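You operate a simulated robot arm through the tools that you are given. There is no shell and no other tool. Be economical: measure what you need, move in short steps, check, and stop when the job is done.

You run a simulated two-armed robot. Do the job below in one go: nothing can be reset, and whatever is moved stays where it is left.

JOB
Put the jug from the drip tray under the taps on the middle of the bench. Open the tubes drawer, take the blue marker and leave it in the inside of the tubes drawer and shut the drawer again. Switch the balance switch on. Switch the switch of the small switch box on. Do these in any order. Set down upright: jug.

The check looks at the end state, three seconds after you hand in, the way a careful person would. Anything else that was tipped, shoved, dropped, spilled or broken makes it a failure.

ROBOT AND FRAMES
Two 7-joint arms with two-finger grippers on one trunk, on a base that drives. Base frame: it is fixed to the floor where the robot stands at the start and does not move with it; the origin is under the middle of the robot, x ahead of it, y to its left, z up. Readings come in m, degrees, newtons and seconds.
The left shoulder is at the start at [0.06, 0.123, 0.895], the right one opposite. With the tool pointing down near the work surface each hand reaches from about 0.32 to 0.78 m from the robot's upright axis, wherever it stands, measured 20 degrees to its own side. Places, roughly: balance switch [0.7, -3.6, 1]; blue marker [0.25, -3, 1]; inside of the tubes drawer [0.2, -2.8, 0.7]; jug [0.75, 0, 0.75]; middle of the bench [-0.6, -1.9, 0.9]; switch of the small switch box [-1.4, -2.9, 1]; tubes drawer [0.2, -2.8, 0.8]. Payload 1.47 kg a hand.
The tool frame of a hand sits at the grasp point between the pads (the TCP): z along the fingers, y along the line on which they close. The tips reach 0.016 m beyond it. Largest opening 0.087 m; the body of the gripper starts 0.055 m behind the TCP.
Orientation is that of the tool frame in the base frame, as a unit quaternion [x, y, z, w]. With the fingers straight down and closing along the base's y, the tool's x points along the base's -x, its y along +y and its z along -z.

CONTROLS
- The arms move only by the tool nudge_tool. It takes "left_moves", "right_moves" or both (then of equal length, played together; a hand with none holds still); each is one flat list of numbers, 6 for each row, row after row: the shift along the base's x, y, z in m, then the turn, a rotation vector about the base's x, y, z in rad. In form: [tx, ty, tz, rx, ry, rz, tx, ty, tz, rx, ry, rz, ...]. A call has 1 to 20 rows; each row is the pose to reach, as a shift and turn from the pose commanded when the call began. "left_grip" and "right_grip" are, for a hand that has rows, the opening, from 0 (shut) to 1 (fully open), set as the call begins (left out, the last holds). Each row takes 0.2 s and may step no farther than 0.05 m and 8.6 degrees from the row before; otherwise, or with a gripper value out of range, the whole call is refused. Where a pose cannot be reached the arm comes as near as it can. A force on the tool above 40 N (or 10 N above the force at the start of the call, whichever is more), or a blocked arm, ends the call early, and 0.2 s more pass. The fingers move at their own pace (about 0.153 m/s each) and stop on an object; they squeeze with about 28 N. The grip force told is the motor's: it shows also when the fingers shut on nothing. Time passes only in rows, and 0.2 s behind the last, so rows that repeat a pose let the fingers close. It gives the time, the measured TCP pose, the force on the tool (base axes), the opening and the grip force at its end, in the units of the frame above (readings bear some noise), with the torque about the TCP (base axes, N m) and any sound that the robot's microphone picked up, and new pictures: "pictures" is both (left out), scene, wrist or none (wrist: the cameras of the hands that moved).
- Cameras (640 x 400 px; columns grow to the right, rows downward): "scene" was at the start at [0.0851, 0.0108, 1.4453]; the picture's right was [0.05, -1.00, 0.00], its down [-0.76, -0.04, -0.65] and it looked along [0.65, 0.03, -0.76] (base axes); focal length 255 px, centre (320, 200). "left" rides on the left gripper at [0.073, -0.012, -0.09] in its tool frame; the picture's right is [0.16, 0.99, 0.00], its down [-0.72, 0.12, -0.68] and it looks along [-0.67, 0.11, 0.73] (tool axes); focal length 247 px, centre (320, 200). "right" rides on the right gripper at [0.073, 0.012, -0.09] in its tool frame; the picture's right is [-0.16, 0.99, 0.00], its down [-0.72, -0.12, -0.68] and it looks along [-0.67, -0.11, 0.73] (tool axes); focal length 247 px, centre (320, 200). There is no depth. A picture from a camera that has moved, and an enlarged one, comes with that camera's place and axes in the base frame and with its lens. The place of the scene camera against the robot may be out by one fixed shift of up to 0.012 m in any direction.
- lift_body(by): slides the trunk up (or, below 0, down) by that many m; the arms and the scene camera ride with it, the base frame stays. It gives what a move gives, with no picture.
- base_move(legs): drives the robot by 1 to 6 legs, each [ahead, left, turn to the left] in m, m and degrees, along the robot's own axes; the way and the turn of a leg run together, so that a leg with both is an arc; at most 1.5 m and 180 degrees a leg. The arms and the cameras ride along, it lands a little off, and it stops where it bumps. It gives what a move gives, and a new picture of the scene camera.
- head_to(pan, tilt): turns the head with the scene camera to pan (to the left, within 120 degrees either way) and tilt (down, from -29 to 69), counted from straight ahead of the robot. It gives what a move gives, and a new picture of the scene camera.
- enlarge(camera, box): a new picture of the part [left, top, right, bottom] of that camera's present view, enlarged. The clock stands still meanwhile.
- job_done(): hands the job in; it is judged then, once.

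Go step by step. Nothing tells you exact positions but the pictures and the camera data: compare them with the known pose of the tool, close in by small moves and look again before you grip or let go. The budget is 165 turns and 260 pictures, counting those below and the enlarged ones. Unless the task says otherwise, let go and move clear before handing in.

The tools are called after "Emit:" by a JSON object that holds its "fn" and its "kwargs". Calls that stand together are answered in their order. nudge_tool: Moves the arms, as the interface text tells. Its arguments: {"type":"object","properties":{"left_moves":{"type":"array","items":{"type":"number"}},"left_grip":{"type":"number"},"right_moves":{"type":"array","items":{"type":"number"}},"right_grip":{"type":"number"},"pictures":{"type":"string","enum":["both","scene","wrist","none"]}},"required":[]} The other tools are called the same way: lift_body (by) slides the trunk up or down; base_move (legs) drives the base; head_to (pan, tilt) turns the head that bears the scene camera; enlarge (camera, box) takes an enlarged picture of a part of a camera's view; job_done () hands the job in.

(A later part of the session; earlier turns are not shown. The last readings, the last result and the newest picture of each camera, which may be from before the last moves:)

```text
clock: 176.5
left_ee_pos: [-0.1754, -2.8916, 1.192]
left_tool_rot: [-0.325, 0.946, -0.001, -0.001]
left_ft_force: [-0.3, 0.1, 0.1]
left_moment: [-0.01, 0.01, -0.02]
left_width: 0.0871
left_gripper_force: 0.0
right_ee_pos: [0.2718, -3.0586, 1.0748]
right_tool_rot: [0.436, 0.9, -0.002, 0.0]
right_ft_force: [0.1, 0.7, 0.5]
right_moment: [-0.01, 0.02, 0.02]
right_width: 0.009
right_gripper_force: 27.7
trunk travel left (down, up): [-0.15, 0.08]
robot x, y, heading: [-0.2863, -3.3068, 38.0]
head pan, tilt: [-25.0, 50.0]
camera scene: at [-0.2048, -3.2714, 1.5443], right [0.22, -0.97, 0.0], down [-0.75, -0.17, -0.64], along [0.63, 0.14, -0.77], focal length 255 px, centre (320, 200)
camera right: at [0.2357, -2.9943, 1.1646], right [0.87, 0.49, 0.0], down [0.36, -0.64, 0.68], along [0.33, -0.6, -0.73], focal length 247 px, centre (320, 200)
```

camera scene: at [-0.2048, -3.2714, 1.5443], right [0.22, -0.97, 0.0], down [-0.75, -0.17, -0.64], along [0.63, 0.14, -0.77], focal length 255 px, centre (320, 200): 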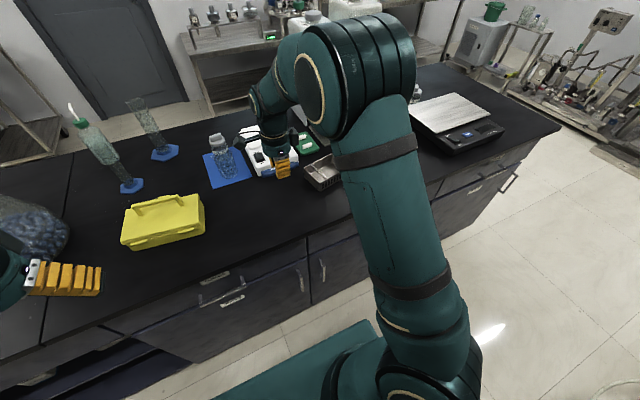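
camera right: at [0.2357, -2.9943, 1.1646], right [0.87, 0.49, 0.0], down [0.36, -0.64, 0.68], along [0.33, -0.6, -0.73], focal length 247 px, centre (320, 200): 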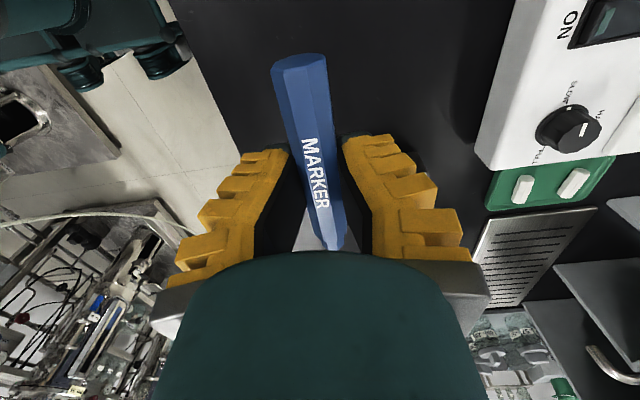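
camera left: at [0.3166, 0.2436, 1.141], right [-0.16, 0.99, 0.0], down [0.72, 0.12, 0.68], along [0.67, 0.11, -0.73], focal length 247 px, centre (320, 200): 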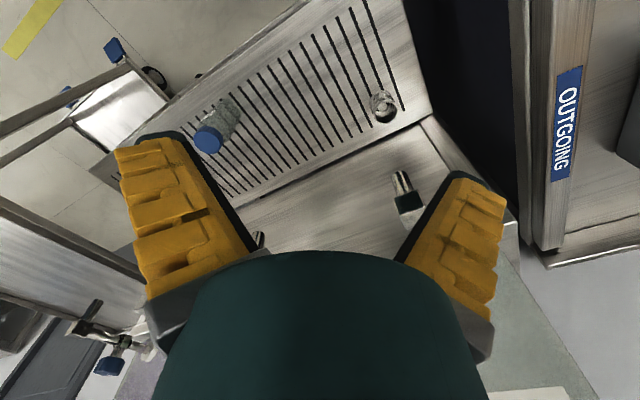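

Marker held. Draw the right hand back, back the base off, lower the trunk, and view the drawer handle.

Emit:
{"fn": "nudge_tool", "kwargs": {"right_moves": [-0.03, -0.023, 0.02, 0, 0, 0, -0.06, -0.047, 0.04, 0, 0, 0, -0.09, -0.07, 0.06, 0, 0, 0, -0.12, -0.094, 0.07, 0, 0, 0, -0.15, -0.117, 0.07, 0, 0, 0, -0.15, -0.117, 0.07, 0, 0, 0], "pictures": "none"}}

Emit:
{"fn": "base_move", "kwargs": {"legs": [[-0.14, -0.02, 0]]}}

Emit:
{"fn": "lift_body", "kwargs": {"by": -0.1}}

Emit:
{"fn": "head_to", "kwargs": {"pan": 5, "tilt": 55}}

```text
clock: 177.9
left_ee_pos: [-0.1757, -2.8907, 1.1904]
left_tool_rot: [-0.325, 0.946, -0.001, 0.0]
left_ft_force: [-0.2, 0.5, 0.1]
left_moment: [-0.02, -0.02, 0.03]
left_width: 0.0871
left_gripper_force: 0.0
right_ee_pos: [0.1209, -3.1774, 1.1447]
right_tool_rot: [0.437, 0.9, -0.002, 0.0]
right_ft_force: [0.2, 0.6, -0.4]
right_moment: [-0.04, 0.0, 0.0]
right_width: 0.0088
right_gripper_force: 28.3
trunk travel left (down, up): [-0.15, 0.08]
robot x, y, heading: [-0.2849, -3.3028, 38.1]
head pan, tilt: [-25.0, 50.0]
```

```text
clock: 179.2
left_ee_pos: [-0.2734, -2.9933, 1.1922]
left_tool_rot: [-0.326, 0.945, 0.0, 0.001]
left_ft_force: [-0.6, -0.2, -0.4]
left_moment: [0.03, 0.0, 0.01]
left_width: 0.0869
left_gripper_force: 0.0
right_ee_pos: [0.0229, -3.2787, 1.146]
right_tool_rot: [0.436, 0.9, -0.001, 0.001]
right_ft_force: [0.3, -0.8, 0.0]
right_moment: [0.01, 0.02, -0.02]
right_width: 0.0086
right_gripper_force: 27.9
trunk travel left (down, up): [-0.15, 0.08]
robot x, y, heading: [-0.3826, -3.4058, 37.9]
head pan, tilt: [-25.0, 50.0]
camera scene: at [-0.3026, -3.373, 1.5445], right [0.22, -0.97, 0.0], down [-0.75, -0.17, -0.64], along [0.63, 0.14, -0.77], focal length 255 px, centre (320, 200)
```

scene: 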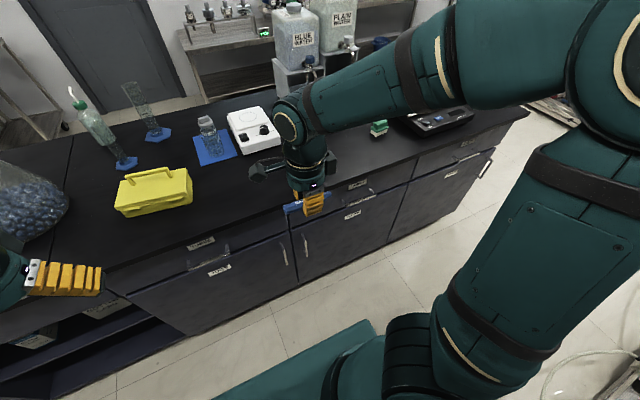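

```text
clock: 180.6
left_ee_pos: [-0.272, -2.9928, 1.0934]
left_tool_rot: [-0.326, 0.945, 0.0, 0.0]
left_ft_force: [0.6, 1.3, 0.5]
left_moment: [0.01, 0.0, -0.05]
left_width: 0.087
left_gripper_force: 0.0
right_ee_pos: [0.0241, -3.2776, 1.0451]
right_tool_rot: [0.436, 0.9, 0.0, 0.0]
right_ft_force: [0.1, 0.1, -0.2]
right_moment: [0.0, 0.01, -0.02]
right_width: 0.0087
right_gripper_force: 28.1
trunk travel left (down, up): [-0.05, 0.18]
robot x, y, heading: [-0.3846, -3.398, 38.0]
head pan, tilt: [-25.0, 50.0]
```

```text
clock: 181.5
left_ee_pos: [-0.2723, -2.9914, 1.0911]
left_tool_rot: [-0.325, 0.946, 0.0, 0.001]
left_ft_force: [-0.5, 0.4, -0.5]
left_moment: [0.0, -0.01, 0.01]
left_width: 0.087
left_gripper_force: 0.1
right_ee_pos: [0.0247, -3.2774, 1.0458]
right_tool_rot: [0.436, 0.9, -0.002, 0.001]
right_ft_force: [-0.2, 0.5, 0.3]
right_moment: [0.01, 0.01, 0.0]
right_width: 0.0089
right_gripper_force: 28.1
trunk travel left (down, up): [-0.05, 0.18]
robot x, y, heading: [-0.3825, -3.4017, 37.9]
head pan, tilt: [5.0, 55.0]
camera scene: at [-0.3237, -3.3401, 1.438], right [0.68, -0.73, 0.0], down [-0.6, -0.56, -0.57], along [0.42, 0.39, -0.82], focal length 255 px, centre (320, 200)
```

scene: 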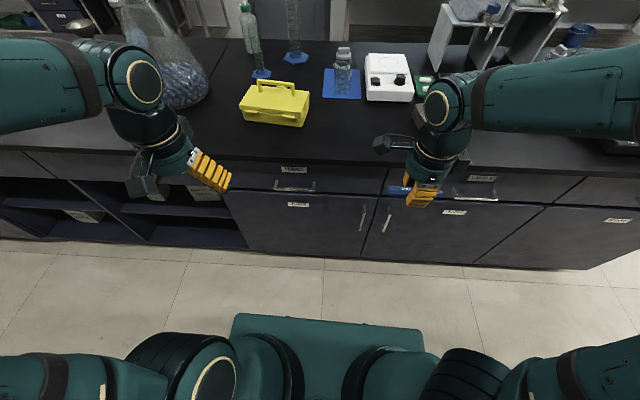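

Emit:
{"fn": "enlarge", "kwargs": {"camera": "scene", "box": [220, 150, 380, 240]}}

Emit:
{"fn": "enlarge", "kwargs": {"camera": "left", "box": [0, 0, 640, 400]}}

```text
4.00 times, centred on (300, 195) of scene
camera zoom: at [-0.3237, -3.3401, 1.438], right [0.68, -0.73, 0.0], down [-0.6, -0.56, -0.57], along [0.42, 0.39, -0.82], focal length 1022 px, centre (400, 220)
```

zoom: 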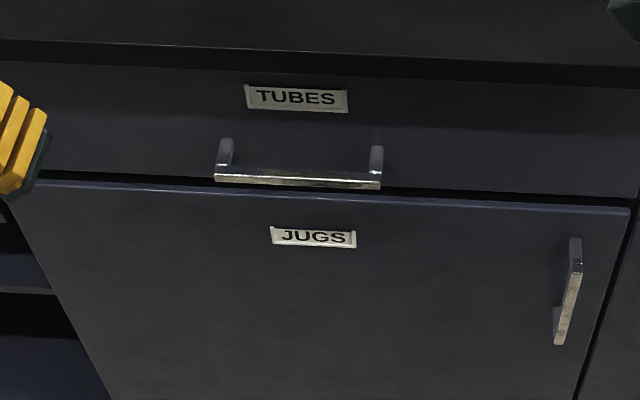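

```text
1.00 times, centred on (320, 200) of left (not enlarged: the box is as wide or as high as the picture)
camera zoom: at [-0.3223, -3.0466, 1.1813], right [-0.73, 0.68, 0.0], down [0.5, 0.54, 0.68], along [0.46, 0.5, -0.73], focal length 247 px, centre (320, 200)
```

zoom: 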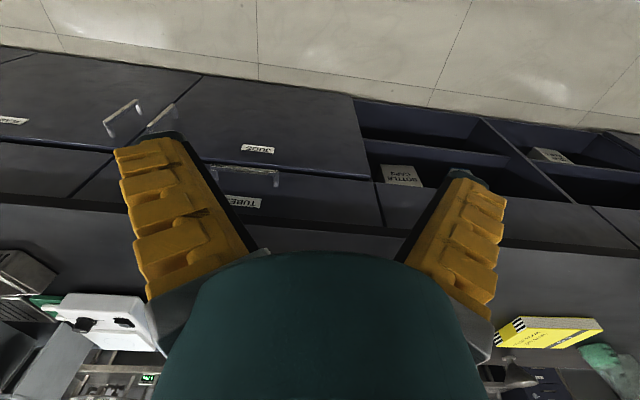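

Handle triangulates to ≈(-0.004,-2.928,0.767). I'll bring the left hand in, yaw it 90° so it closes across the bar.

Emit:
{"fn": "nudge_tool", "kwargs": {"left_grip": 0.5, "left_moves": [0.01, -0.004, -0.013, 0, 0, -0.143, 0.02, -0.008, -0.026, 0, 0, -0.286, 0.03, -0.012, -0.038, 0, 0, -0.428, 0.041, -0.017, -0.051, 0, 0, -0.571, 0.051, -0.021, -0.064, 0, 0, -0.714, 0.061, -0.025, -0.077, 0, 0, -0.857, 0.071, -0.029, -0.09, 0, 0, -1.0, 0.081, -0.033, -0.103, 0, 0, -1.142, 0.092, -0.038, -0.115, 0, 0, -1.285, 0.102, -0.042, -0.128, 0, 0, -1.428, 0.112, -0.046, -0.141, 0, 0, -1.571, 0.112, -0.046, -0.141, 0, 0, -1.571], "pictures": "none"}}

Emit:
{"fn": "nudge_tool", "kwargs": {"left_moves": [0, 0, 0, 0.08, -0.103, 0, 0, 0, 0, 0.161, -0.206, 0, 0, 0, 0, 0.241, -0.309, 0, 0, 0, 0, 0.322, -0.412, 0, 0, 0, 0, 0.402, -0.516, 0, 0, 0, 0, 0.483, -0.619, 0, 0, 0, 0, 0.563, -0.722, 0, 0, 0, 0, 0.644, -0.825, 0, 0, 0, 0, 0.644, -0.825, 0], "pictures": "both"}}

```text
clock: 184.1
left_ee_pos: [-0.1608, -3.038, 0.9504]
left_tool_rot: [0.44, 0.898, 0.0, 0.0]
left_ft_force: [0.4, -0.3, 0.3]
left_moment: [0.02, -0.01, 0.0]
left_width: 0.0489
left_gripper_force: 3.8
right_ee_pos: [0.0228, -3.2776, 1.0449]
right_tool_rot: [0.436, 0.9, -0.001, 0.001]
right_ft_force: [0.1, 0.3, 0.2]
right_moment: [0.03, 0.04, 0.01]
right_width: 0.0086
right_gripper_force: 28.4
trunk travel left (down, up): [-0.05, 0.18]
robot x, y, heading: [-0.3825, -3.4017, 37.7]
head pan, tilt: [5.0, 55.0]
```

```text
clock: 186.1
left_ee_pos: [-0.0725, -2.9922, 0.9628]
left_tool_rot: [0.38, 0.778, 0.449, 0.219]
left_ft_force: [0.3, -0.8, -0.4]
left_moment: [0.0, -0.01, -0.02]
left_width: 0.0492
left_gripper_force: 3.8
left hand out of reach, approached as far as the arm can: row 4, 5, 6, 7, 8, 9
right_ee_pos: [0.0248, -3.2778, 1.0448]
right_tool_rot: [0.436, 0.9, -0.001, 0.001]
right_ft_force: [0.9, 0.7, 0.4]
right_moment: [-0.01, 0.01, -0.01]
right_width: 0.009
right_gripper_force: 27.6
trunk travel left (down, up): [-0.05, 0.18]
robot x, y, heading: [-0.3827, -3.4033, 37.8]
head pan, tilt: [5.0, 55.0]
camera scene: at [-0.3241, -3.3403, 1.438], right [0.68, -0.73, 0.0], down [-0.6, -0.56, -0.57], along [0.42, 0.39, -0.82], focal length 255 px, centre (320, 200)
camera left: at [-0.1829, -2.9868, 0.9963], right [0.29, 0.43, 0.86], down [0.03, -0.9, 0.44], along [0.96, -0.11, -0.27], focal length 247 px, centre (320, 200)
```

scene: 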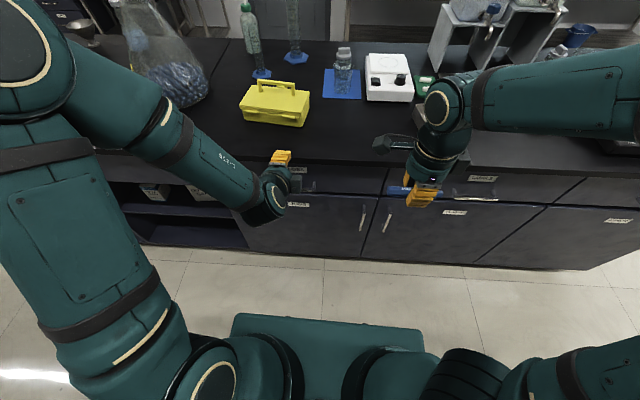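
left: 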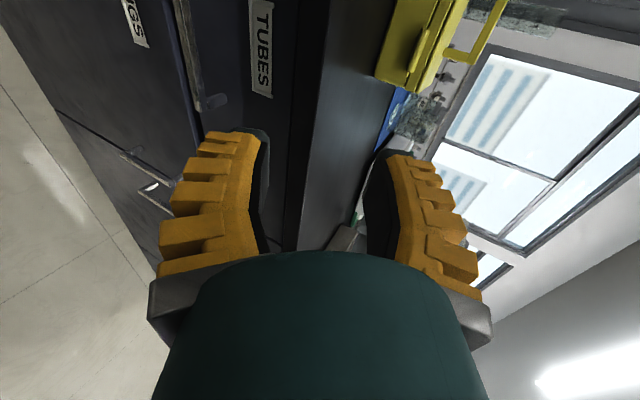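

The pitch was reached but 0.1 m further forward than commanded (too near otherwise). I'll check which pose the command now counts from.

Emit:
{"fn": "nudge_tool", "kwargs": {"left_moves": [0.044, 0.023, 0.006, 0, 0, 0, 0.088, 0.046, 0.0125, 0, 0, 0], "pictures": "none"}}

```text
clock: 186.7
left_ee_pos: [0.0179, -2.9443, 0.9742]
left_tool_rot: [0.379, 0.779, 0.449, 0.219]
left_ft_force: [0.1, -0.6, -0.1]
left_moment: [0.02, 0.0, -0.01]
left_width: 0.0492
left_gripper_force: 3.6
right_ee_pos: [0.0263, -3.2779, 1.0452]
right_tool_rot: [0.436, 0.9, -0.001, 0.0]
right_ft_force: [0.7, 0.0, -0.4]
right_moment: [-0.03, 0.0, -0.01]
right_width: 0.0088
right_gripper_force: 28.7
trunk travel left (down, up): [-0.05, 0.18]
robot x, y, heading: [-0.3821, -3.4021, 37.9]
head pan, tilt: [5.0, 55.0]
```

The command counts from the actual pose. Now back and down to the pre-grasp in front of the bar.

Emit:
{"fn": "nudge_tool", "kwargs": {"left_moves": [-0.04, -0.015, 0, 0, 0, 0, -0.0766, -0.03, 0, 0, 0, 0, -0.0766, -0.027, -0.04, 0, 0, 0, -0.0766, -0.027, -0.08, 0, 0, 0, -0.0766, -0.027, -0.12, 0, 0, 0, -0.0766, -0.027, -0.15, 0, 0, 0, -0.0766, -0.027, -0.167, 0, 0, 0, -0.0766, -0.027, -0.167, 0, 0, 0]}}

Emit:
{"fn": "enlarge", "kwargs": {"camera": "scene", "box": [220, 130, 380, 240]}}

```text
clock: 188.5
left_ee_pos: [-0.0585, -2.9704, 0.8681]
left_tool_rot: [0.382, 0.778, 0.448, 0.219]
left_ft_force: [0.5, -0.1, 0.0]
left_moment: [0.0, -0.01, -0.01]
left_width: 0.0491
left_gripper_force: 4.4
left hand out of reach, approached as far as the arm can: row 5, 6, 7, 8
right_ee_pos: [0.0242, -3.2784, 1.0448]
right_tool_rot: [0.435, 0.9, -0.001, 0.0]
right_ft_force: [-0.4, 0.4, -0.7]
right_moment: [-0.01, 0.03, 0.02]
right_width: 0.0085
right_gripper_force: 28.4
trunk travel left (down, up): [-0.05, 0.18]
robot x, y, heading: [-0.3841, -3.4015, 38.1]
head pan, tilt: [5.0, 55.0]
camera scene: at [-0.3235, -3.3404, 1.438], right [0.68, -0.73, 0.0], down [-0.6, -0.56, -0.57], along [0.42, 0.39, -0.82], focal length 255 px, centre (320, 200)
camera left: at [-0.1675, -2.9652, 0.9024], right [0.3, 0.43, 0.85], down [0.03, -0.9, 0.44], along [0.95, -0.11, -0.28], focal length 247 px, centre (320, 200)
```

scene: 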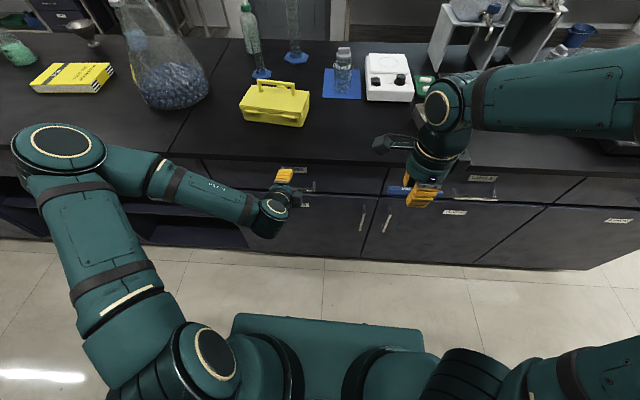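
left: 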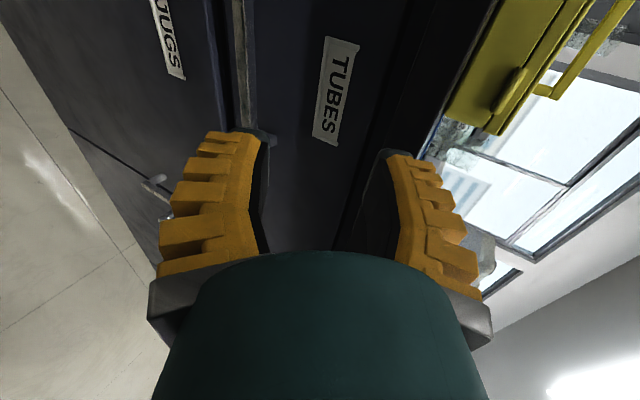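

```text
3.64 times, centred on (300, 185) of scene
camera zoom: at [-0.3235, -3.3404, 1.438], right [0.68, -0.73, 0.0], down [-0.6, -0.56, -0.57], along [0.42, 0.39, -0.82], focal length 929 px, centre (393, 254)
```

zoom: 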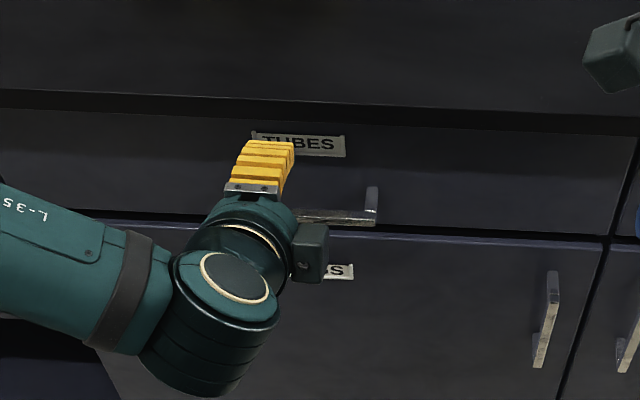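

The arm's limit stops at z=0.868; I'll lower the trunk 0.05 and back the base slightly to give room.

Emit:
{"fn": "lift_body", "kwargs": {"by": -0.05}}

Emit:
{"fn": "base_move", "kwargs": {"legs": [[-0.07, 0, 0]]}}

```text
clock: 189.4
left_ee_pos: [-0.0582, -2.9705, 0.8181]
left_tool_rot: [0.381, 0.778, 0.448, 0.219]
left_ft_force: [0.5, -0.2, 0.4]
left_moment: [-0.03, 0.03, 0.01]
left_width: 0.0493
left_gripper_force: 4.7
right_ee_pos: [0.0234, -3.2779, 0.9952]
right_tool_rot: [0.436, 0.9, 0.0, 0.001]
right_ft_force: [0.5, 0.6, -1.6]
right_moment: [-0.01, -0.01, -0.02]
right_width: 0.0088
right_gripper_force: 28.2
trunk travel left (down, up): [0.0, 0.23]
robot x, y, heading: [-0.3825, -3.406, 38.0]
head pan, tilt: [5.0, 55.0]
```

```text
clock: 190.4
left_ee_pos: [-0.1131, -3.0133, 0.8185]
left_tool_rot: [0.381, 0.778, 0.449, 0.219]
left_ft_force: [-1.0, -0.1, 1.2]
left_moment: [-0.03, -0.01, 0.01]
left_width: 0.0491
left_gripper_force: 3.8
right_ee_pos: [-0.0312, -3.3204, 0.9951]
right_tool_rot: [0.436, 0.9, -0.001, 0.001]
right_ft_force: [0.2, 0.3, 0.2]
right_moment: [-0.01, 0.02, 0.02]
right_width: 0.0087
right_gripper_force: 27.5
trunk travel left (down, up): [0.0, 0.23]
robot x, y, heading: [-0.4388, -3.4421, 37.9]
head pan, tilt: [5.0, 55.0]
camera scene: at [-0.3793, -3.3833, 1.3881], right [0.68, -0.73, 0.0], down [-0.6, -0.56, -0.57], along [0.42, 0.39, -0.82], focal length 255 px, centre (320, 200)
```

scene: 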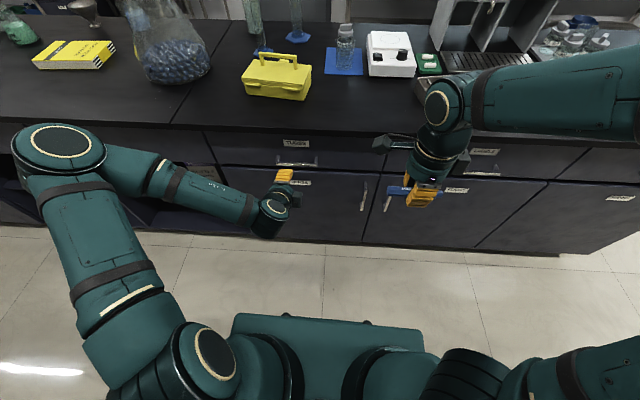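

Emit:
{"fn": "enlarge", "kwargs": {"camera": "scene", "box": [230, 120, 350, 200]}}

Emit:
{"fn": "enlarge", "kwargs": {"camera": "left", "box": [120, 0, 440, 200]}}

```text
5.00 times, centred on (290, 160) of scene
camera zoom: at [-0.3793, -3.3833, 1.3881], right [0.68, -0.73, 0.0], down [-0.6, -0.56, -0.57], along [0.42, 0.39, -0.82], focal length 1277 px, centre (470, 400)
```

zoom: 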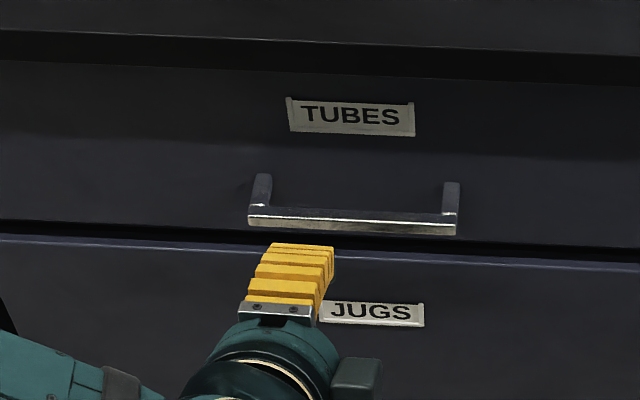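

```text
2.00 times, centred on (280, 100) of left
camera zoom: at [-0.223, -3.0079, 0.8527], right [0.3, 0.43, 0.85], down [0.03, -0.9, 0.44], along [0.96, -0.11, -0.28], focal length 494 px, centre (400, 400)
```

zoom: 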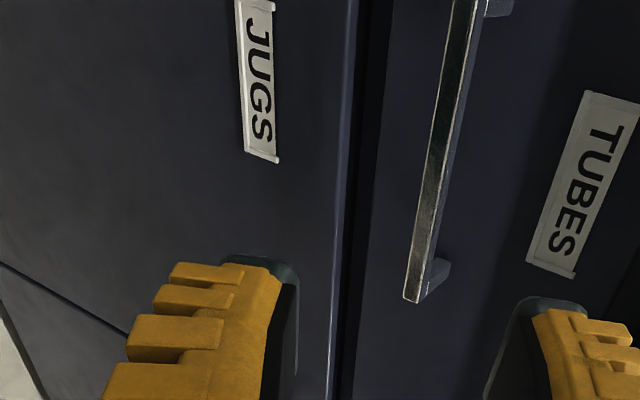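

Bar centre refined to ≈(-0.003,-2.931,0.760). Approach along the tool axis with a smaller opening.

Emit:
{"fn": "nudge_tool", "kwargs": {"left_grip": 0.4, "left_moves": [0.033, 0.024, -0.013, 0, 0, 0, 0.066, 0.048, -0.0265, 0, 0, 0, 0.08, 0.058, -0.036, 0, 0, 0, 0.08, 0.058, -0.036, 0, 0, 0]}}

Emit:
{"fn": "enlarge", "kwargs": {"camera": "left", "box": [120, 0, 440, 200]}}

Emit:
{"fn": "enlarge", "kwargs": {"camera": "scene", "box": [230, 120, 350, 200]}}

```text
clock: 191.4
left_ee_pos: [-0.0309, -2.9571, 0.7799]
left_tool_rot: [0.381, 0.779, 0.448, 0.217]
left_ft_force: [0.5, -0.2, 0.1]
left_moment: [0.02, -0.02, -0.01]
left_width: 0.0407
left_gripper_force: 4.7
right_ee_pos: [-0.0303, -3.3198, 0.995]
right_tool_rot: [0.436, 0.9, -0.001, 0.0]
right_ft_force: [0.3, -0.8, -1.4]
right_moment: [-0.04, 0.04, 0.0]
right_width: 0.0084
right_gripper_force: 28.4
trunk travel left (down, up): [0.0, 0.23]
robot x, y, heading: [-0.4393, -3.4454, 38.2]
head pan, tilt: [5.0, 55.0]
camera scene: at [-0.3784, -3.3825, 1.388], right [0.68, -0.73, 0.0], down [-0.6, -0.56, -0.57], along [0.42, 0.39, -0.82], focal length 255 px, centre (320, 200)
camera left: at [-0.1409, -2.9512, 0.8155], right [0.3, 0.43, 0.85], down [0.03, -0.9, 0.44], along [0.95, -0.11, -0.28], focal length 247 px, centre (320, 200)
```

scene: 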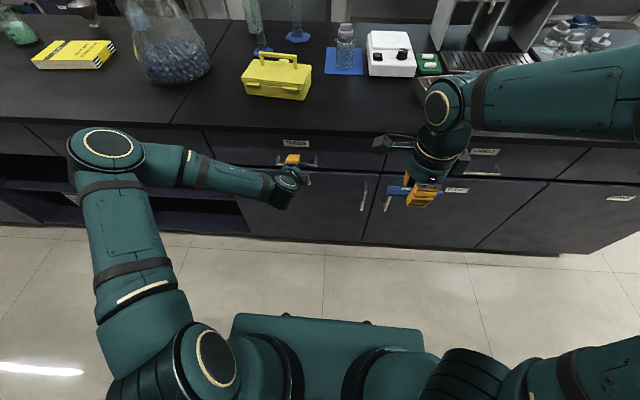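
left: 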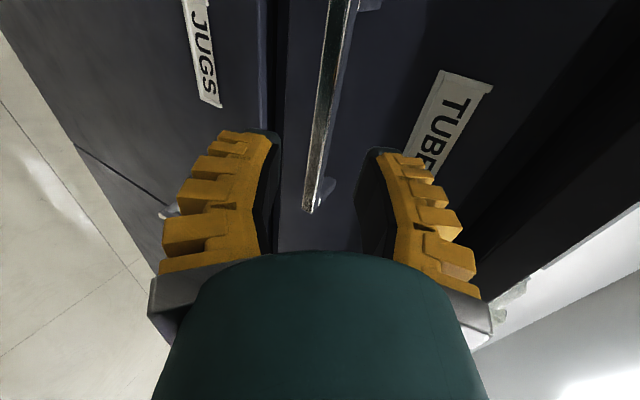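

```text
2.00 times, centred on (280, 100) of left
camera zoom: at [-0.1409, -2.9512, 0.8155], right [0.3, 0.43, 0.85], down [0.03, -0.9, 0.44], along [0.95, -0.11, -0.28], focal length 494 px, centre (400, 400)
```

zoom: 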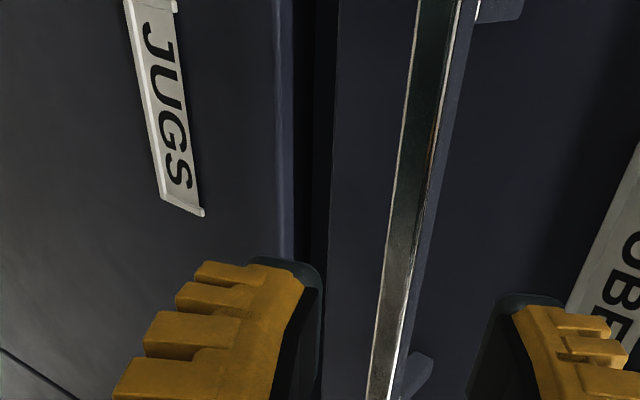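

```text
5.00 times, centred on (290, 160) of scene
camera zoom: at [-0.3784, -3.3825, 1.388], right [0.68, -0.73, 0.0], down [-0.6, -0.56, -0.57], along [0.42, 0.39, -0.82], focal length 1277 px, centre (470, 400)
```

zoom: 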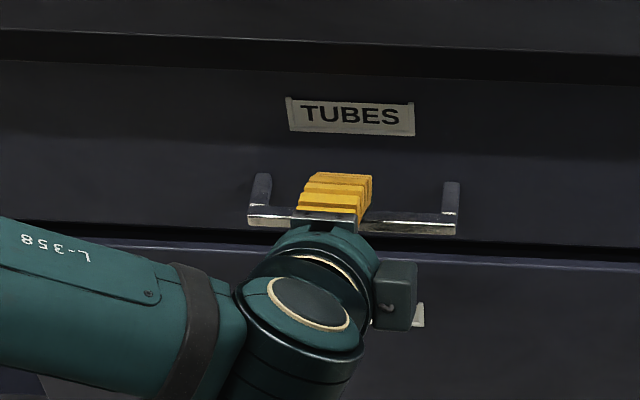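

The bar lies between the fingers. Advance the last 3 cm and close.

Emit:
{"fn": "nudge_tool", "kwargs": {"left_moves": [0.01, 0.008, -0.007, 0, 0, 0, 0.018, 0.015, -0.013, 0, 0, 0, 0.023, 0.019, -0.017, 0, 0, 0, 0.023, 0.019, -0.017, 0, 0, 0], "pictures": "none"}}

Emit:
{"fn": "nudge_tool", "kwargs": {"left_grip": 0, "left_moves": [0, 0, 0, 0, 0, 0, 0, 0, 0, 0, 0, 0, 0, 0, 0, 0, 0, 0], "pictures": "wrist"}}

```text
clock: 192.4
left_ee_pos: [-0.0152, -2.9341, 0.7727]
left_tool_rot: [0.382, 0.779, 0.447, 0.218]
left_ft_force: [-0.4, -0.1, -0.5]
left_moment: [0.0, -0.01, 0.01]
left_width: 0.0408
left_gripper_force: 4.3
left hand out of reach, approached as far as the arm can: row 1, 2, 3, 4
right_ee_pos: [-0.0301, -3.3206, 0.9955]
right_tool_rot: [0.436, 0.9, -0.001, -0.001]
right_ft_force: [-1.1, 0.1, -0.5]
right_moment: [0.0, 0.02, -0.02]
right_width: 0.0084
right_gripper_force: 27.8
trunk travel left (down, up): [0.0, 0.23]
robot x, y, heading: [-0.4346, -3.447, 38.1]
head pan, tilt: [5.0, 55.0]
```

```text
clock: 193.2
left_ee_pos: [-0.0144, -2.9338, 0.7747]
left_tool_rot: [0.381, 0.779, 0.447, 0.218]
left_ft_force: [0.1, 0.3, -0.5]
left_moment: [-0.01, 0.01, -0.01]
left_width: 0.0001
left_gripper_force: 27.7
right_ee_pos: [-0.03, -3.3202, 0.9953]
right_tool_rot: [0.436, 0.9, -0.002, 0.001]
right_ft_force: [-0.7, -0.7, 0.3]
right_moment: [0.01, 0.06, -0.01]
right_width: 0.009
right_gripper_force: 27.6
trunk travel left (down, up): [0.0, 0.23]
robot x, y, heading: [-0.4375, -3.4485, 37.9]
head pan, tilt: [5.0, 55.0]
camera left: at [-0.1247, -2.9287, 0.8086], right [0.3, 0.43, 0.85], down [0.03, -0.9, 0.44], along [0.95, -0.11, -0.28], focal length 247 px, centre (320, 200)
```

left: 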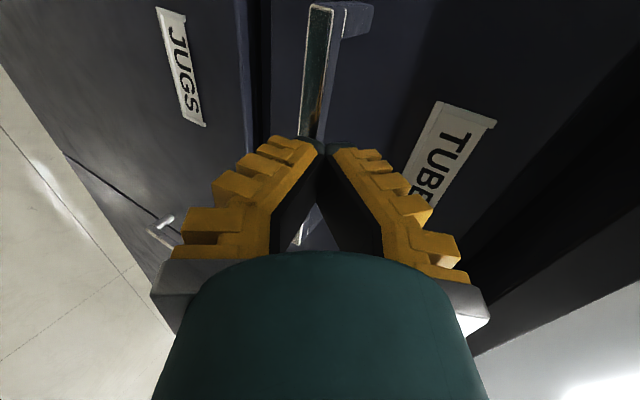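

The arm ran out of reach ~1.2 cm above the bar and closed on nothing. I'll open, back off, and use a steeper 45° pitch which reaches lower.

Emit:
{"fn": "nudge_tool", "kwargs": {"left_grip": 0.4, "left_moves": [-0.017, -0.013, 0.012, 0, 0, 0, -0.034, -0.027, 0.025, 0, 0, 0, -0.045, -0.036, 0.025, -0.08, 0.102, 0, -0.045, -0.036, 0.02, -0.16, 0.205, 0, -0.045, -0.036, 0.015, -0.16, 0.205, 0, -0.045, -0.036, 0.015, -0.16, 0.205, 0]}}

Emit:
{"fn": "enlarge", "kwargs": {"camera": "scene", "box": [230, 120, 350, 200]}}

```text
clock: 194.6
left_ee_pos: [-0.0604, -2.9702, 0.7875]
left_tool_rot: [0.406, 0.83, 0.344, 0.168]
left_ft_force: [0.2, -0.5, 0.8]
left_moment: [-0.01, 0.04, -0.01]
left_width: 0.0409
left_gripper_force: 4.5
right_ee_pos: [-0.0296, -3.3205, 0.996]
right_tool_rot: [0.436, 0.9, -0.001, 0.0]
right_ft_force: [-0.2, -0.1, -0.3]
right_moment: [-0.02, -0.02, -0.01]
right_width: 0.0087
right_gripper_force: 28.1
trunk travel left (down, up): [0.0, 0.23]
robot x, y, heading: [-0.4374, -3.4412, 38.2]
head pan, tilt: [5.0, 55.0]
camera scene: at [-0.3783, -3.3826, 1.3879], right [0.68, -0.73, 0.0], down [-0.6, -0.56, -0.57], along [0.42, 0.39, -0.82], focal length 255 px, centre (320, 200)
camera left: at [-0.1614, -2.9575, 0.8426], right [0.46, 0.55, 0.7], down [0.13, -0.82, 0.56], along [0.88, -0.17, -0.44], focal length 247 px, centre (320, 200)
```

scene: 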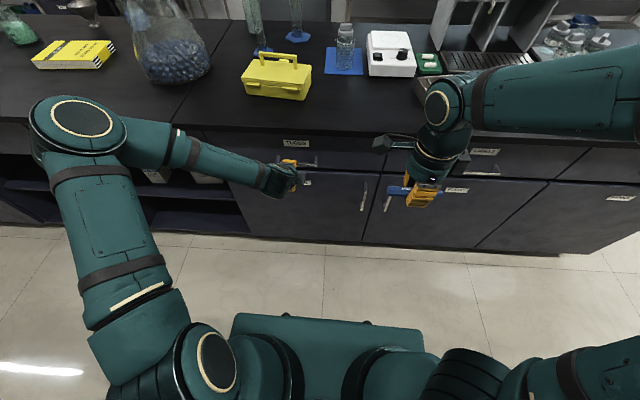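
left: 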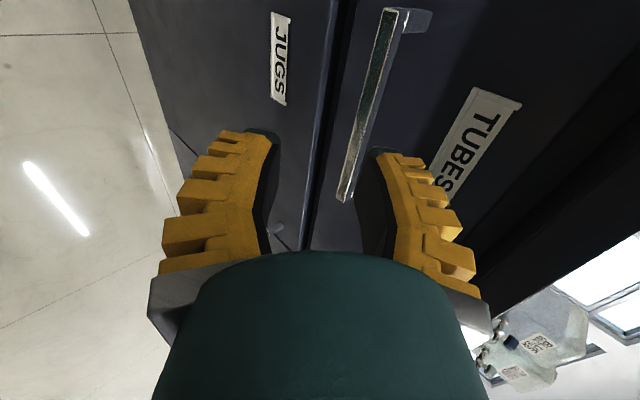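

```text
5.00 times, centred on (290, 160) of scene
camera zoom: at [-0.3783, -3.3826, 1.3879], right [0.68, -0.73, 0.0], down [-0.6, -0.56, -0.57], along [0.42, 0.39, -0.82], focal length 1277 px, centre (470, 400)
```

zoom: 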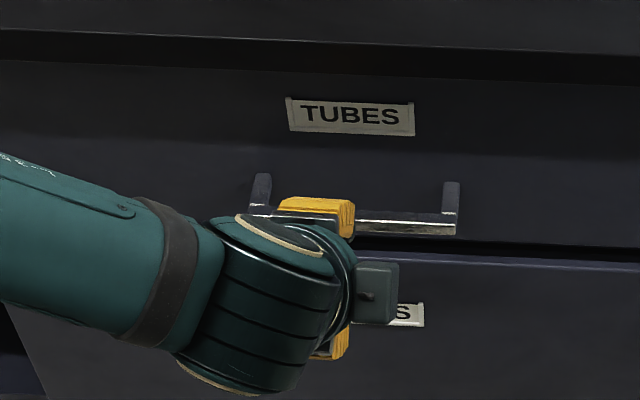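

Emit:
{"fn": "nudge_tool", "kwargs": {"left_moves": [0.012, 0.006, 0.008, 0, 0, 0, 0.0234, 0.0127, 0.0155, 0, 0, 0, 0.0234, 0.0127, 0.0155, 0, 0, 0], "pictures": "wrist"}}

Emit:
{"fn": "enlarge", "kwargs": {"camera": "scene", "box": [230, 120, 350, 200]}}

```text
clock: 195.4
left_ee_pos: [-0.0353, -2.9581, 0.8045]
left_tool_rot: [0.407, 0.83, 0.343, 0.168]
left_ft_force: [-0.1, 0.9, -0.1]
left_moment: [-0.02, -0.01, 0.0]
left_width: 0.0408
left_gripper_force: 4.4
right_ee_pos: [-0.0302, -3.3202, 0.9948]
right_tool_rot: [0.436, 0.9, -0.001, 0.0]
right_ft_force: [0.9, 0.0, -0.7]
right_moment: [0.01, 0.02, 0.0]
right_width: 0.0089
right_gripper_force: 28.5
trunk travel left (down, up): [0.0, 0.23]
robot x, y, heading: [-0.4384, -3.4465, 37.9]
head pan, tilt: [5.0, 55.0]
camera left: at [-0.136, -2.9454, 0.8589], right [0.46, 0.55, 0.7], down [0.13, -0.82, 0.56], along [0.88, -0.17, -0.44], focal length 247 px, centre (320, 200)
```

left: 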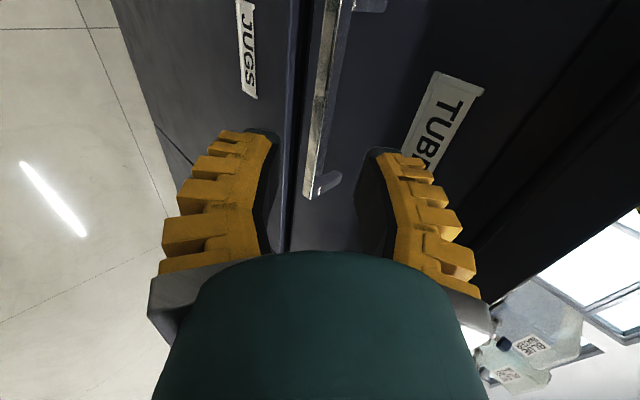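

```text
5.00 times, centred on (290, 160) of scene
camera zoom: at [-0.3784, -3.3825, 1.3879], right [0.68, -0.73, 0.0], down [-0.6, -0.56, -0.57], along [0.42, 0.39, -0.82], focal length 1277 px, centre (470, 400)
```

zoom: 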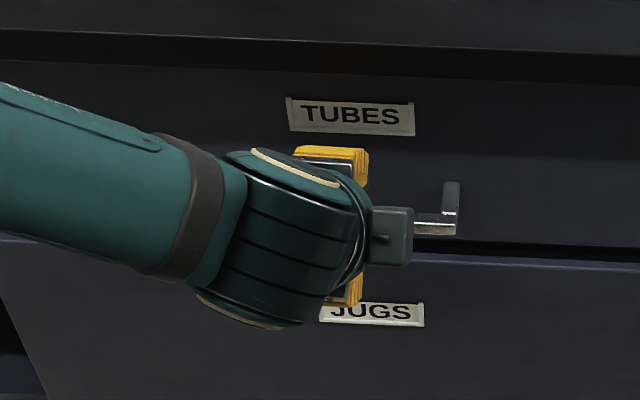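

Centred. Advance along the tool axis, then close.

Emit:
{"fn": "nudge_tool", "kwargs": {"left_moves": [0.01, 0.0078, -0.0127, 0, 0, 0, 0.02, 0.0156, -0.0255, 0, 0, 0, 0.03, 0.0233, -0.038, 0, 0, 0, 0.03, 0.0233, -0.038, 0, 0, 0], "pictures": "wrist"}}

```text
clock: 196.4
left_ee_pos: [-0.0054, -2.9322, 0.7658]
left_tool_rot: [0.407, 0.83, 0.343, 0.168]
left_ft_force: [-0.6, -0.5, 0.2]
left_moment: [-0.02, -0.02, -0.01]
left_width: 0.0407
left_gripper_force: 4.5
right_ee_pos: [-0.0314, -3.3212, 0.9933]
right_tool_rot: [0.436, 0.9, -0.001, 0.001]
right_ft_force: [-0.5, -0.1, 0.1]
right_moment: [-0.01, 0.0, 0.02]
right_width: 0.009
right_gripper_force: 27.8
trunk travel left (down, up): [0.0, 0.23]
robot x, y, heading: [-0.4403, -3.4455, 38.2]
head pan, tilt: [5.0, 55.0]
camera left: at [-0.1068, -2.921, 0.8204], right [0.46, 0.55, 0.7], down [0.13, -0.82, 0.56], along [0.88, -0.17, -0.44], focal length 247 px, centre (320, 200)
```

left: 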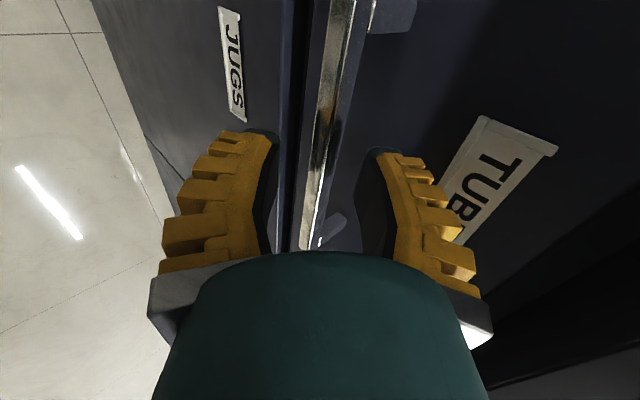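

Emit:
{"fn": "nudge_tool", "kwargs": {"left_grip": 0, "left_moves": [0, 0, 0, 0, 0, 0, 0, 0, 0, 0, 0, 0, 0, 0, 0, 0, 0, 0], "pictures": "wrist"}}

```text
clock: 197.2
left_ee_pos: [-0.0071, -2.9338, 0.768]
left_tool_rot: [0.406, 0.829, 0.345, 0.168]
left_ft_force: [-5.3, -2.7, 13.3]
left_moment: [0.09, -0.07, 0.0]
left_width: 0.0061
left_gripper_force: 28.5
right_ee_pos: [-0.0316, -3.3206, 0.9956]
right_tool_rot: [0.436, 0.9, 0.0, 0.001]
right_ft_force: [0.8, 0.5, 0.0]
right_moment: [0.01, -0.02, 0.02]
right_width: 0.0089
right_gripper_force: 27.9
trunk travel left (down, up): [0.0, 0.23]
robot x, y, heading: [-0.4387, -3.4439, 38.0]
head pan, tilt: [5.0, 55.0]
camera left: at [-0.1072, -2.9217, 0.8221], right [0.45, 0.55, 0.7], down [0.13, -0.82, 0.56], along [0.88, -0.17, -0.44], focal length 247 px, centre (320, 200)
```

left: 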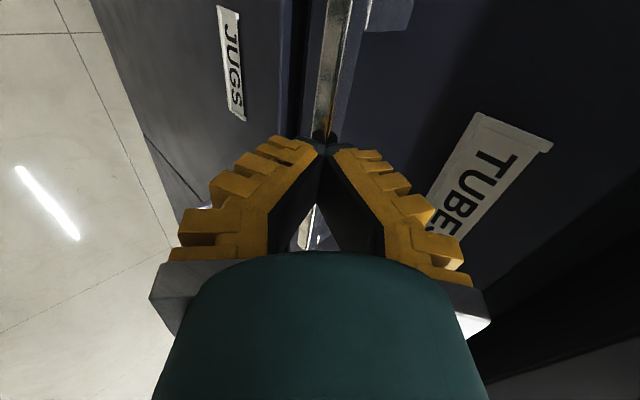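

The bar is gripped. Pull back 5 cm.

Emit:
{"fn": "nudge_tool", "kwargs": {"left_moves": [-0.008, -0.006, 0, 0, 0, 0, -0.016, -0.012, 0, 0, 0, 0, -0.024, -0.018, 0, 0, 0, 0, -0.032, -0.025, 0, 0, 0, 0, -0.04, -0.031, 0, 0, 0, 0], "pictures": "scene"}}

```text
clock: 198.4
left_ee_pos: [-0.0475, -2.9654, 0.7674]
left_tool_rot: [0.406, 0.831, 0.343, 0.168]
left_ft_force: [0.3, -0.2, -0.1]
left_moment: [-0.04, 0.02, -0.01]
left_width: 0.0
left_gripper_force: 27.8
right_ee_pos: [-0.031, -3.3191, 0.995]
right_tool_rot: [0.436, 0.9, -0.001, 0.001]
right_ft_force: [-0.3, 0.0, -0.8]
right_moment: [-0.01, -0.02, 0.02]
right_width: 0.0086
right_gripper_force: 28.0
trunk travel left (down, up): [0.0, 0.23]
robot x, y, heading: [-0.4416, -3.4429, 37.9]
head pan, tilt: [5.0, 55.0]
camera scene: at [-0.3785, -3.3826, 1.388], right [0.68, -0.73, 0.0], down [-0.6, -0.56, -0.57], along [0.42, 0.39, -0.82], focal length 255 px, centre (320, 200)
```

scene: 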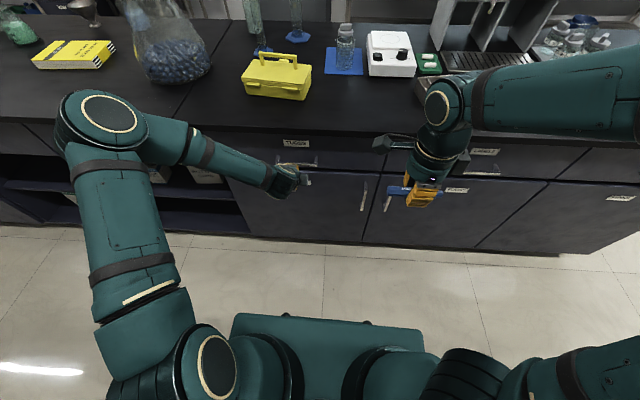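

It slipped—the tips caught only the edge of the bar. Reopen, realign and go ~1.4 cm deeper.

Emit:
{"fn": "nudge_tool", "kwargs": {"left_grip": 0.4, "left_moves": [0, 0, 0.02, 0, 0, 0, 0.01, 0.006, 0.037, 0, 0, 0, 0.012, 0.0075, 0.037, 0, 0, 0, 0.024, 0.017, 0.022, 0, 0, 0, 0.034, 0.025, 0.009, 0, 0, 0, 0.042, 0.033, -0.001, 0, 0, 0, 0.046, 0.036, -0.007, 0, 0, 0, 0.05, 0.039, -0.0114, 0, 0, 0, 0.05, 0.039, -0.0114, 0, 0, 0], "pictures": "wrist"}}

```text
clock: 200.4
left_ee_pos: [0.0024, -2.9262, 0.7542]
left_tool_rot: [0.407, 0.83, 0.343, 0.167]
left_ft_force: [-16.1, -8.1, 5.3]
left_moment: [0.38, -0.53, 0.34]
left_width: 0.0342
left_gripper_force: 3.2
right_ee_pos: [-0.0325, -3.3212, 0.9952]
right_tool_rot: [0.436, 0.9, -0.001, 0.0]
right_ft_force: [-0.3, -1.2, 0.5]
right_moment: [-0.01, 0.0, 0.01]
right_width: 0.0085
right_gripper_force: 28.0
trunk travel left (down, up): [0.0, 0.23]
robot x, y, heading: [-0.4358, -3.4443, 38.1]
head pan, tilt: [5.0, 55.0]
camera left: at [-0.0987, -2.913, 0.8094], right [0.46, 0.55, 0.7], down [0.13, -0.82, 0.56], along [0.88, -0.17, -0.44], focal length 247 px, centre (320, 200)
```

left: 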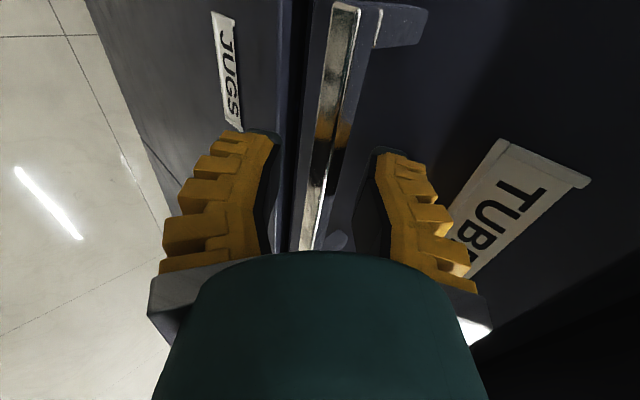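

The upper finger touches the drawer front, behind the bar. Close now.

Emit:
{"fn": "nudge_tool", "kwargs": {"left_grip": 0, "left_moves": [0, 0, 0, 0, 0, 0, 0, 0, 0, 0, 0, 0, 0, 0, 0, 0, 0, 0], "pictures": "wrist"}}

Emit:
{"fn": "nudge_tool", "kwargs": {"left_moves": [-0.004, -0.003, 0, 0, 0, 0, -0.008, -0.006, 0, 0, 0, 0, -0.016, -0.012, 0, 0, 0, 0, -0.024, -0.018, 0, 0, 0, 0], "pictures": "wrist"}}

```text
clock: 201.2
left_ee_pos: [0.0041, -2.9247, 0.7499]
left_tool_rot: [0.407, 0.831, 0.34, 0.167]
left_ft_force: [6.5, 0.2, -28.0]
left_moment: [0.18, -0.07, 0.24]
left_width: 0.0085
left_gripper_force: 30.3
right_ee_pos: [-0.0281, -3.3197, 0.994]
right_tool_rot: [0.437, 0.9, -0.002, 0.0]
right_ft_force: [1.0, -0.9, 0.4]
right_moment: [0.03, -0.02, -0.04]
right_width: 0.0089
right_gripper_force: 27.9
trunk travel left (down, up): [0.0, 0.23]
robot x, y, heading: [-0.4381, -3.4442, 37.9]
head pan, tilt: [5.0, 55.0]
camera left: at [-0.0965, -2.912, 0.8058], right [0.46, 0.56, 0.69], down [0.13, -0.81, 0.57], along [0.88, -0.17, -0.45], focal length 247 px, centre (320, 200)
```

left: 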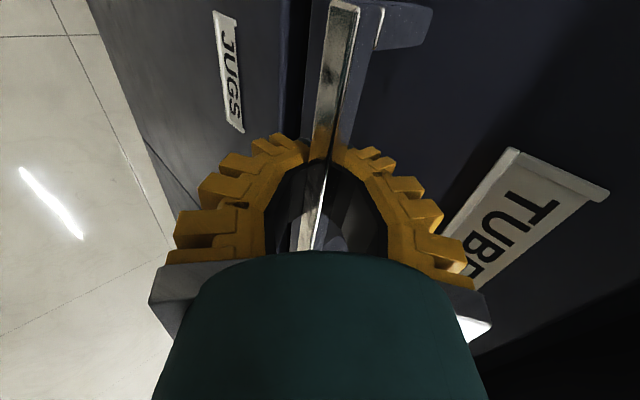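

```text
clock: 202.2
left_ee_pos: [-0.0207, -2.9435, 0.7516]
left_tool_rot: [0.408, 0.831, 0.339, 0.167]
left_ft_force: [5.5, -8.3, -36.0]
left_moment: [0.06, -0.29, 0.13]
left_width: 0.0079
left_gripper_force: 30.0
right_ee_pos: [-0.0284, -3.3192, 0.9936]
right_tool_rot: [0.436, 0.9, -0.002, 0.0]
right_ft_force: [0.9, 0.8, 0.2]
right_moment: [0.0, 0.01, 0.03]
right_width: 0.0084
right_gripper_force: 28.1
trunk travel left (down, up): [0.0, 0.23]
robot x, y, heading: [-0.4369, -3.4471, 38.1]
head pan, tilt: [5.0, 55.0]
camera left: at [-0.1208, -2.9316, 0.8071], right [0.46, 0.56, 0.69], down [0.13, -0.81, 0.57], along [0.88, -0.17, -0.45], focal length 247 px, centre (320, 200)
```

left: 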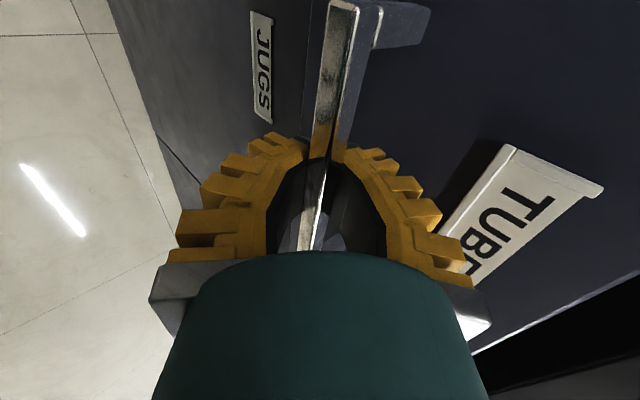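

The drawer is coming. Ease the vertical load and keep pulling.

Emit:
{"fn": "nudge_tool", "kwargs": {"left_moves": [-0.004, -0.003, -0.004, 0, 0, 0, -0.016, -0.012, -0.006, 0, 0, 0, -0.028, -0.021, -0.006, 0, 0, 0, -0.04, -0.031, -0.006, 0, 0, 0, -0.052, -0.04, -0.006, 0, 0, 0, -0.064, -0.05, -0.006, 0, 0, 0], "pictures": "scene"}}

```text
clock: 203.6
left_ee_pos: [-0.0859, -2.9924, 0.7473]
left_tool_rot: [0.405, 0.831, 0.343, 0.167]
left_ft_force: [-0.6, -1.5, -1.7]
left_moment: [-0.02, -0.09, 0.06]
left_width: 0.0057
left_gripper_force: 29.1
right_ee_pos: [-0.0303, -3.3199, 0.9952]
right_tool_rot: [0.436, 0.9, 0.0, 0.001]
right_ft_force: [0.1, -0.5, 0.5]
right_moment: [0.03, -0.03, -0.01]
right_width: 0.0086
right_gripper_force: 28.3
trunk travel left (down, up): [0.0, 0.23]
robot x, y, heading: [-0.436, -3.4435, 38.1]
head pan, tilt: [5.0, 55.0]
camera scene: at [-0.3787, -3.3825, 1.388], right [0.68, -0.73, 0.0], down [-0.6, -0.56, -0.57], along [0.42, 0.39, -0.82], focal length 255 px, centre (320, 200)
```

scene: 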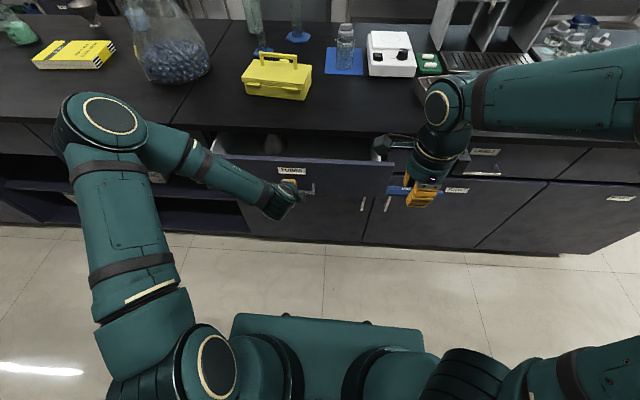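

Drawer opened ~9 cm. Pull another 7 cm.

Emit:
{"fn": "nudge_tool", "kwargs": {"left_moves": [-0.008, -0.006, -0.001, 0, 0, 0, -0.018, -0.014, -0.002, 0, 0, 0, -0.028, -0.021, -0.003, 0, 0, 0, -0.038, -0.03, -0.003, 0, 0, 0, -0.048, -0.037, -0.003, 0, 0, 0, -0.058, -0.045, -0.003, 0, 0, 0], "pictures": "scene"}}

```text
clock: 205.0
left_ee_pos: [-0.1431, -3.0399, 0.746]
left_tool_rot: [0.405, 0.831, 0.342, 0.168]
left_ft_force: [-1.3, -2.9, -2.3]
left_moment: [0.02, -0.06, 0.07]
left_width: 0.0059
left_gripper_force: 28.3
right_ee_pos: [-0.0296, -3.3213, 0.9952]
right_tool_rot: [0.436, 0.9, 0.0, 0.0]
right_ft_force: [0.0, 0.6, 0.0]
right_moment: [0.01, 0.0, 0.0]
right_width: 0.0087
right_gripper_force: 28.2
trunk travel left (down, up): [0.0, 0.23]
robot x, y, heading: [-0.4393, -3.443, 37.9]
head pan, tilt: [5.0, 55.0]
camera scene: at [-0.3785, -3.3828, 1.3879], right [0.68, -0.73, 0.0], down [-0.6, -0.56, -0.57], along [0.42, 0.39, -0.82], focal length 255 px, centre (320, 200)
```

scene: 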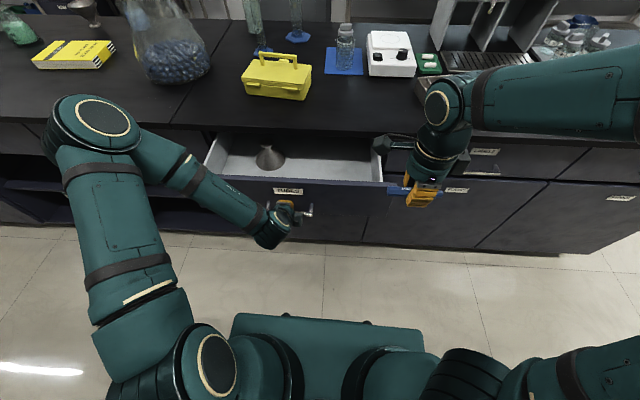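

Open ~16 cm; a funnel lies inside at the left. A bit more.

Emit:
{"fn": "nudge_tool", "kwargs": {"left_moves": [-0.008, -0.006, 0, 0, 0, 0, -0.018, -0.014, 0, 0, 0, 0, -0.028, -0.021, 0, 0, 0, 0, -0.038, -0.03, 0, 0, 0, 0], "pictures": "none"}}

Emit:
{"fn": "enlarge", "kwargs": {"camera": "scene", "box": [180, 110, 460, 270]}}

```text
clock: 206.0
left_ee_pos: [-0.1753, -3.0658, 0.7451]
left_tool_rot: [0.405, 0.83, 0.345, 0.168]
left_ft_force: [-2.3, 2.4, 11.8]
left_moment: [0.01, -0.04, 0.17]
left_width: 0.0
left_gripper_force: 28.3
left hand out of reach, approached as far as the arm can: row 4
right_ee_pos: [-0.0314, -3.3201, 0.9959]
right_tool_rot: [0.436, 0.9, 0.0, 0.001]
right_ft_force: [0.2, 0.1, -0.5]
right_moment: [0.01, -0.03, -0.02]
right_width: 0.0086
right_gripper_force: 28.5
trunk travel left (down, up): [0.0, 0.23]
robot x, y, heading: [-0.4327, -3.442, 38.0]
head pan, tilt: [5.0, 55.0]
```

```text
2.29 times, centred on (320, 190) of scene
camera zoom: at [-0.379, -3.3827, 1.3881], right [0.68, -0.73, 0.0], down [-0.6, -0.56, -0.57], along [0.42, 0.39, -0.82], focal length 584 px, centre (320, 223)
```

zoom: 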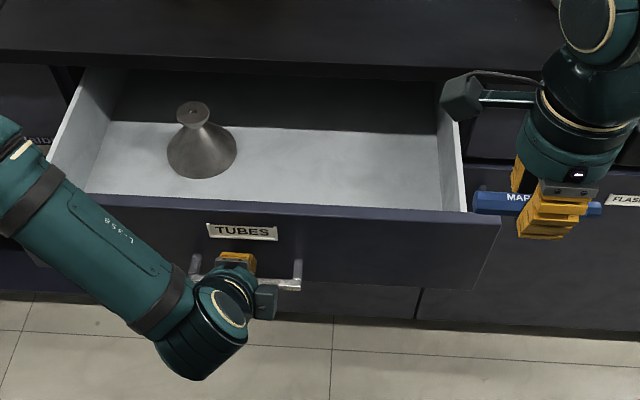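

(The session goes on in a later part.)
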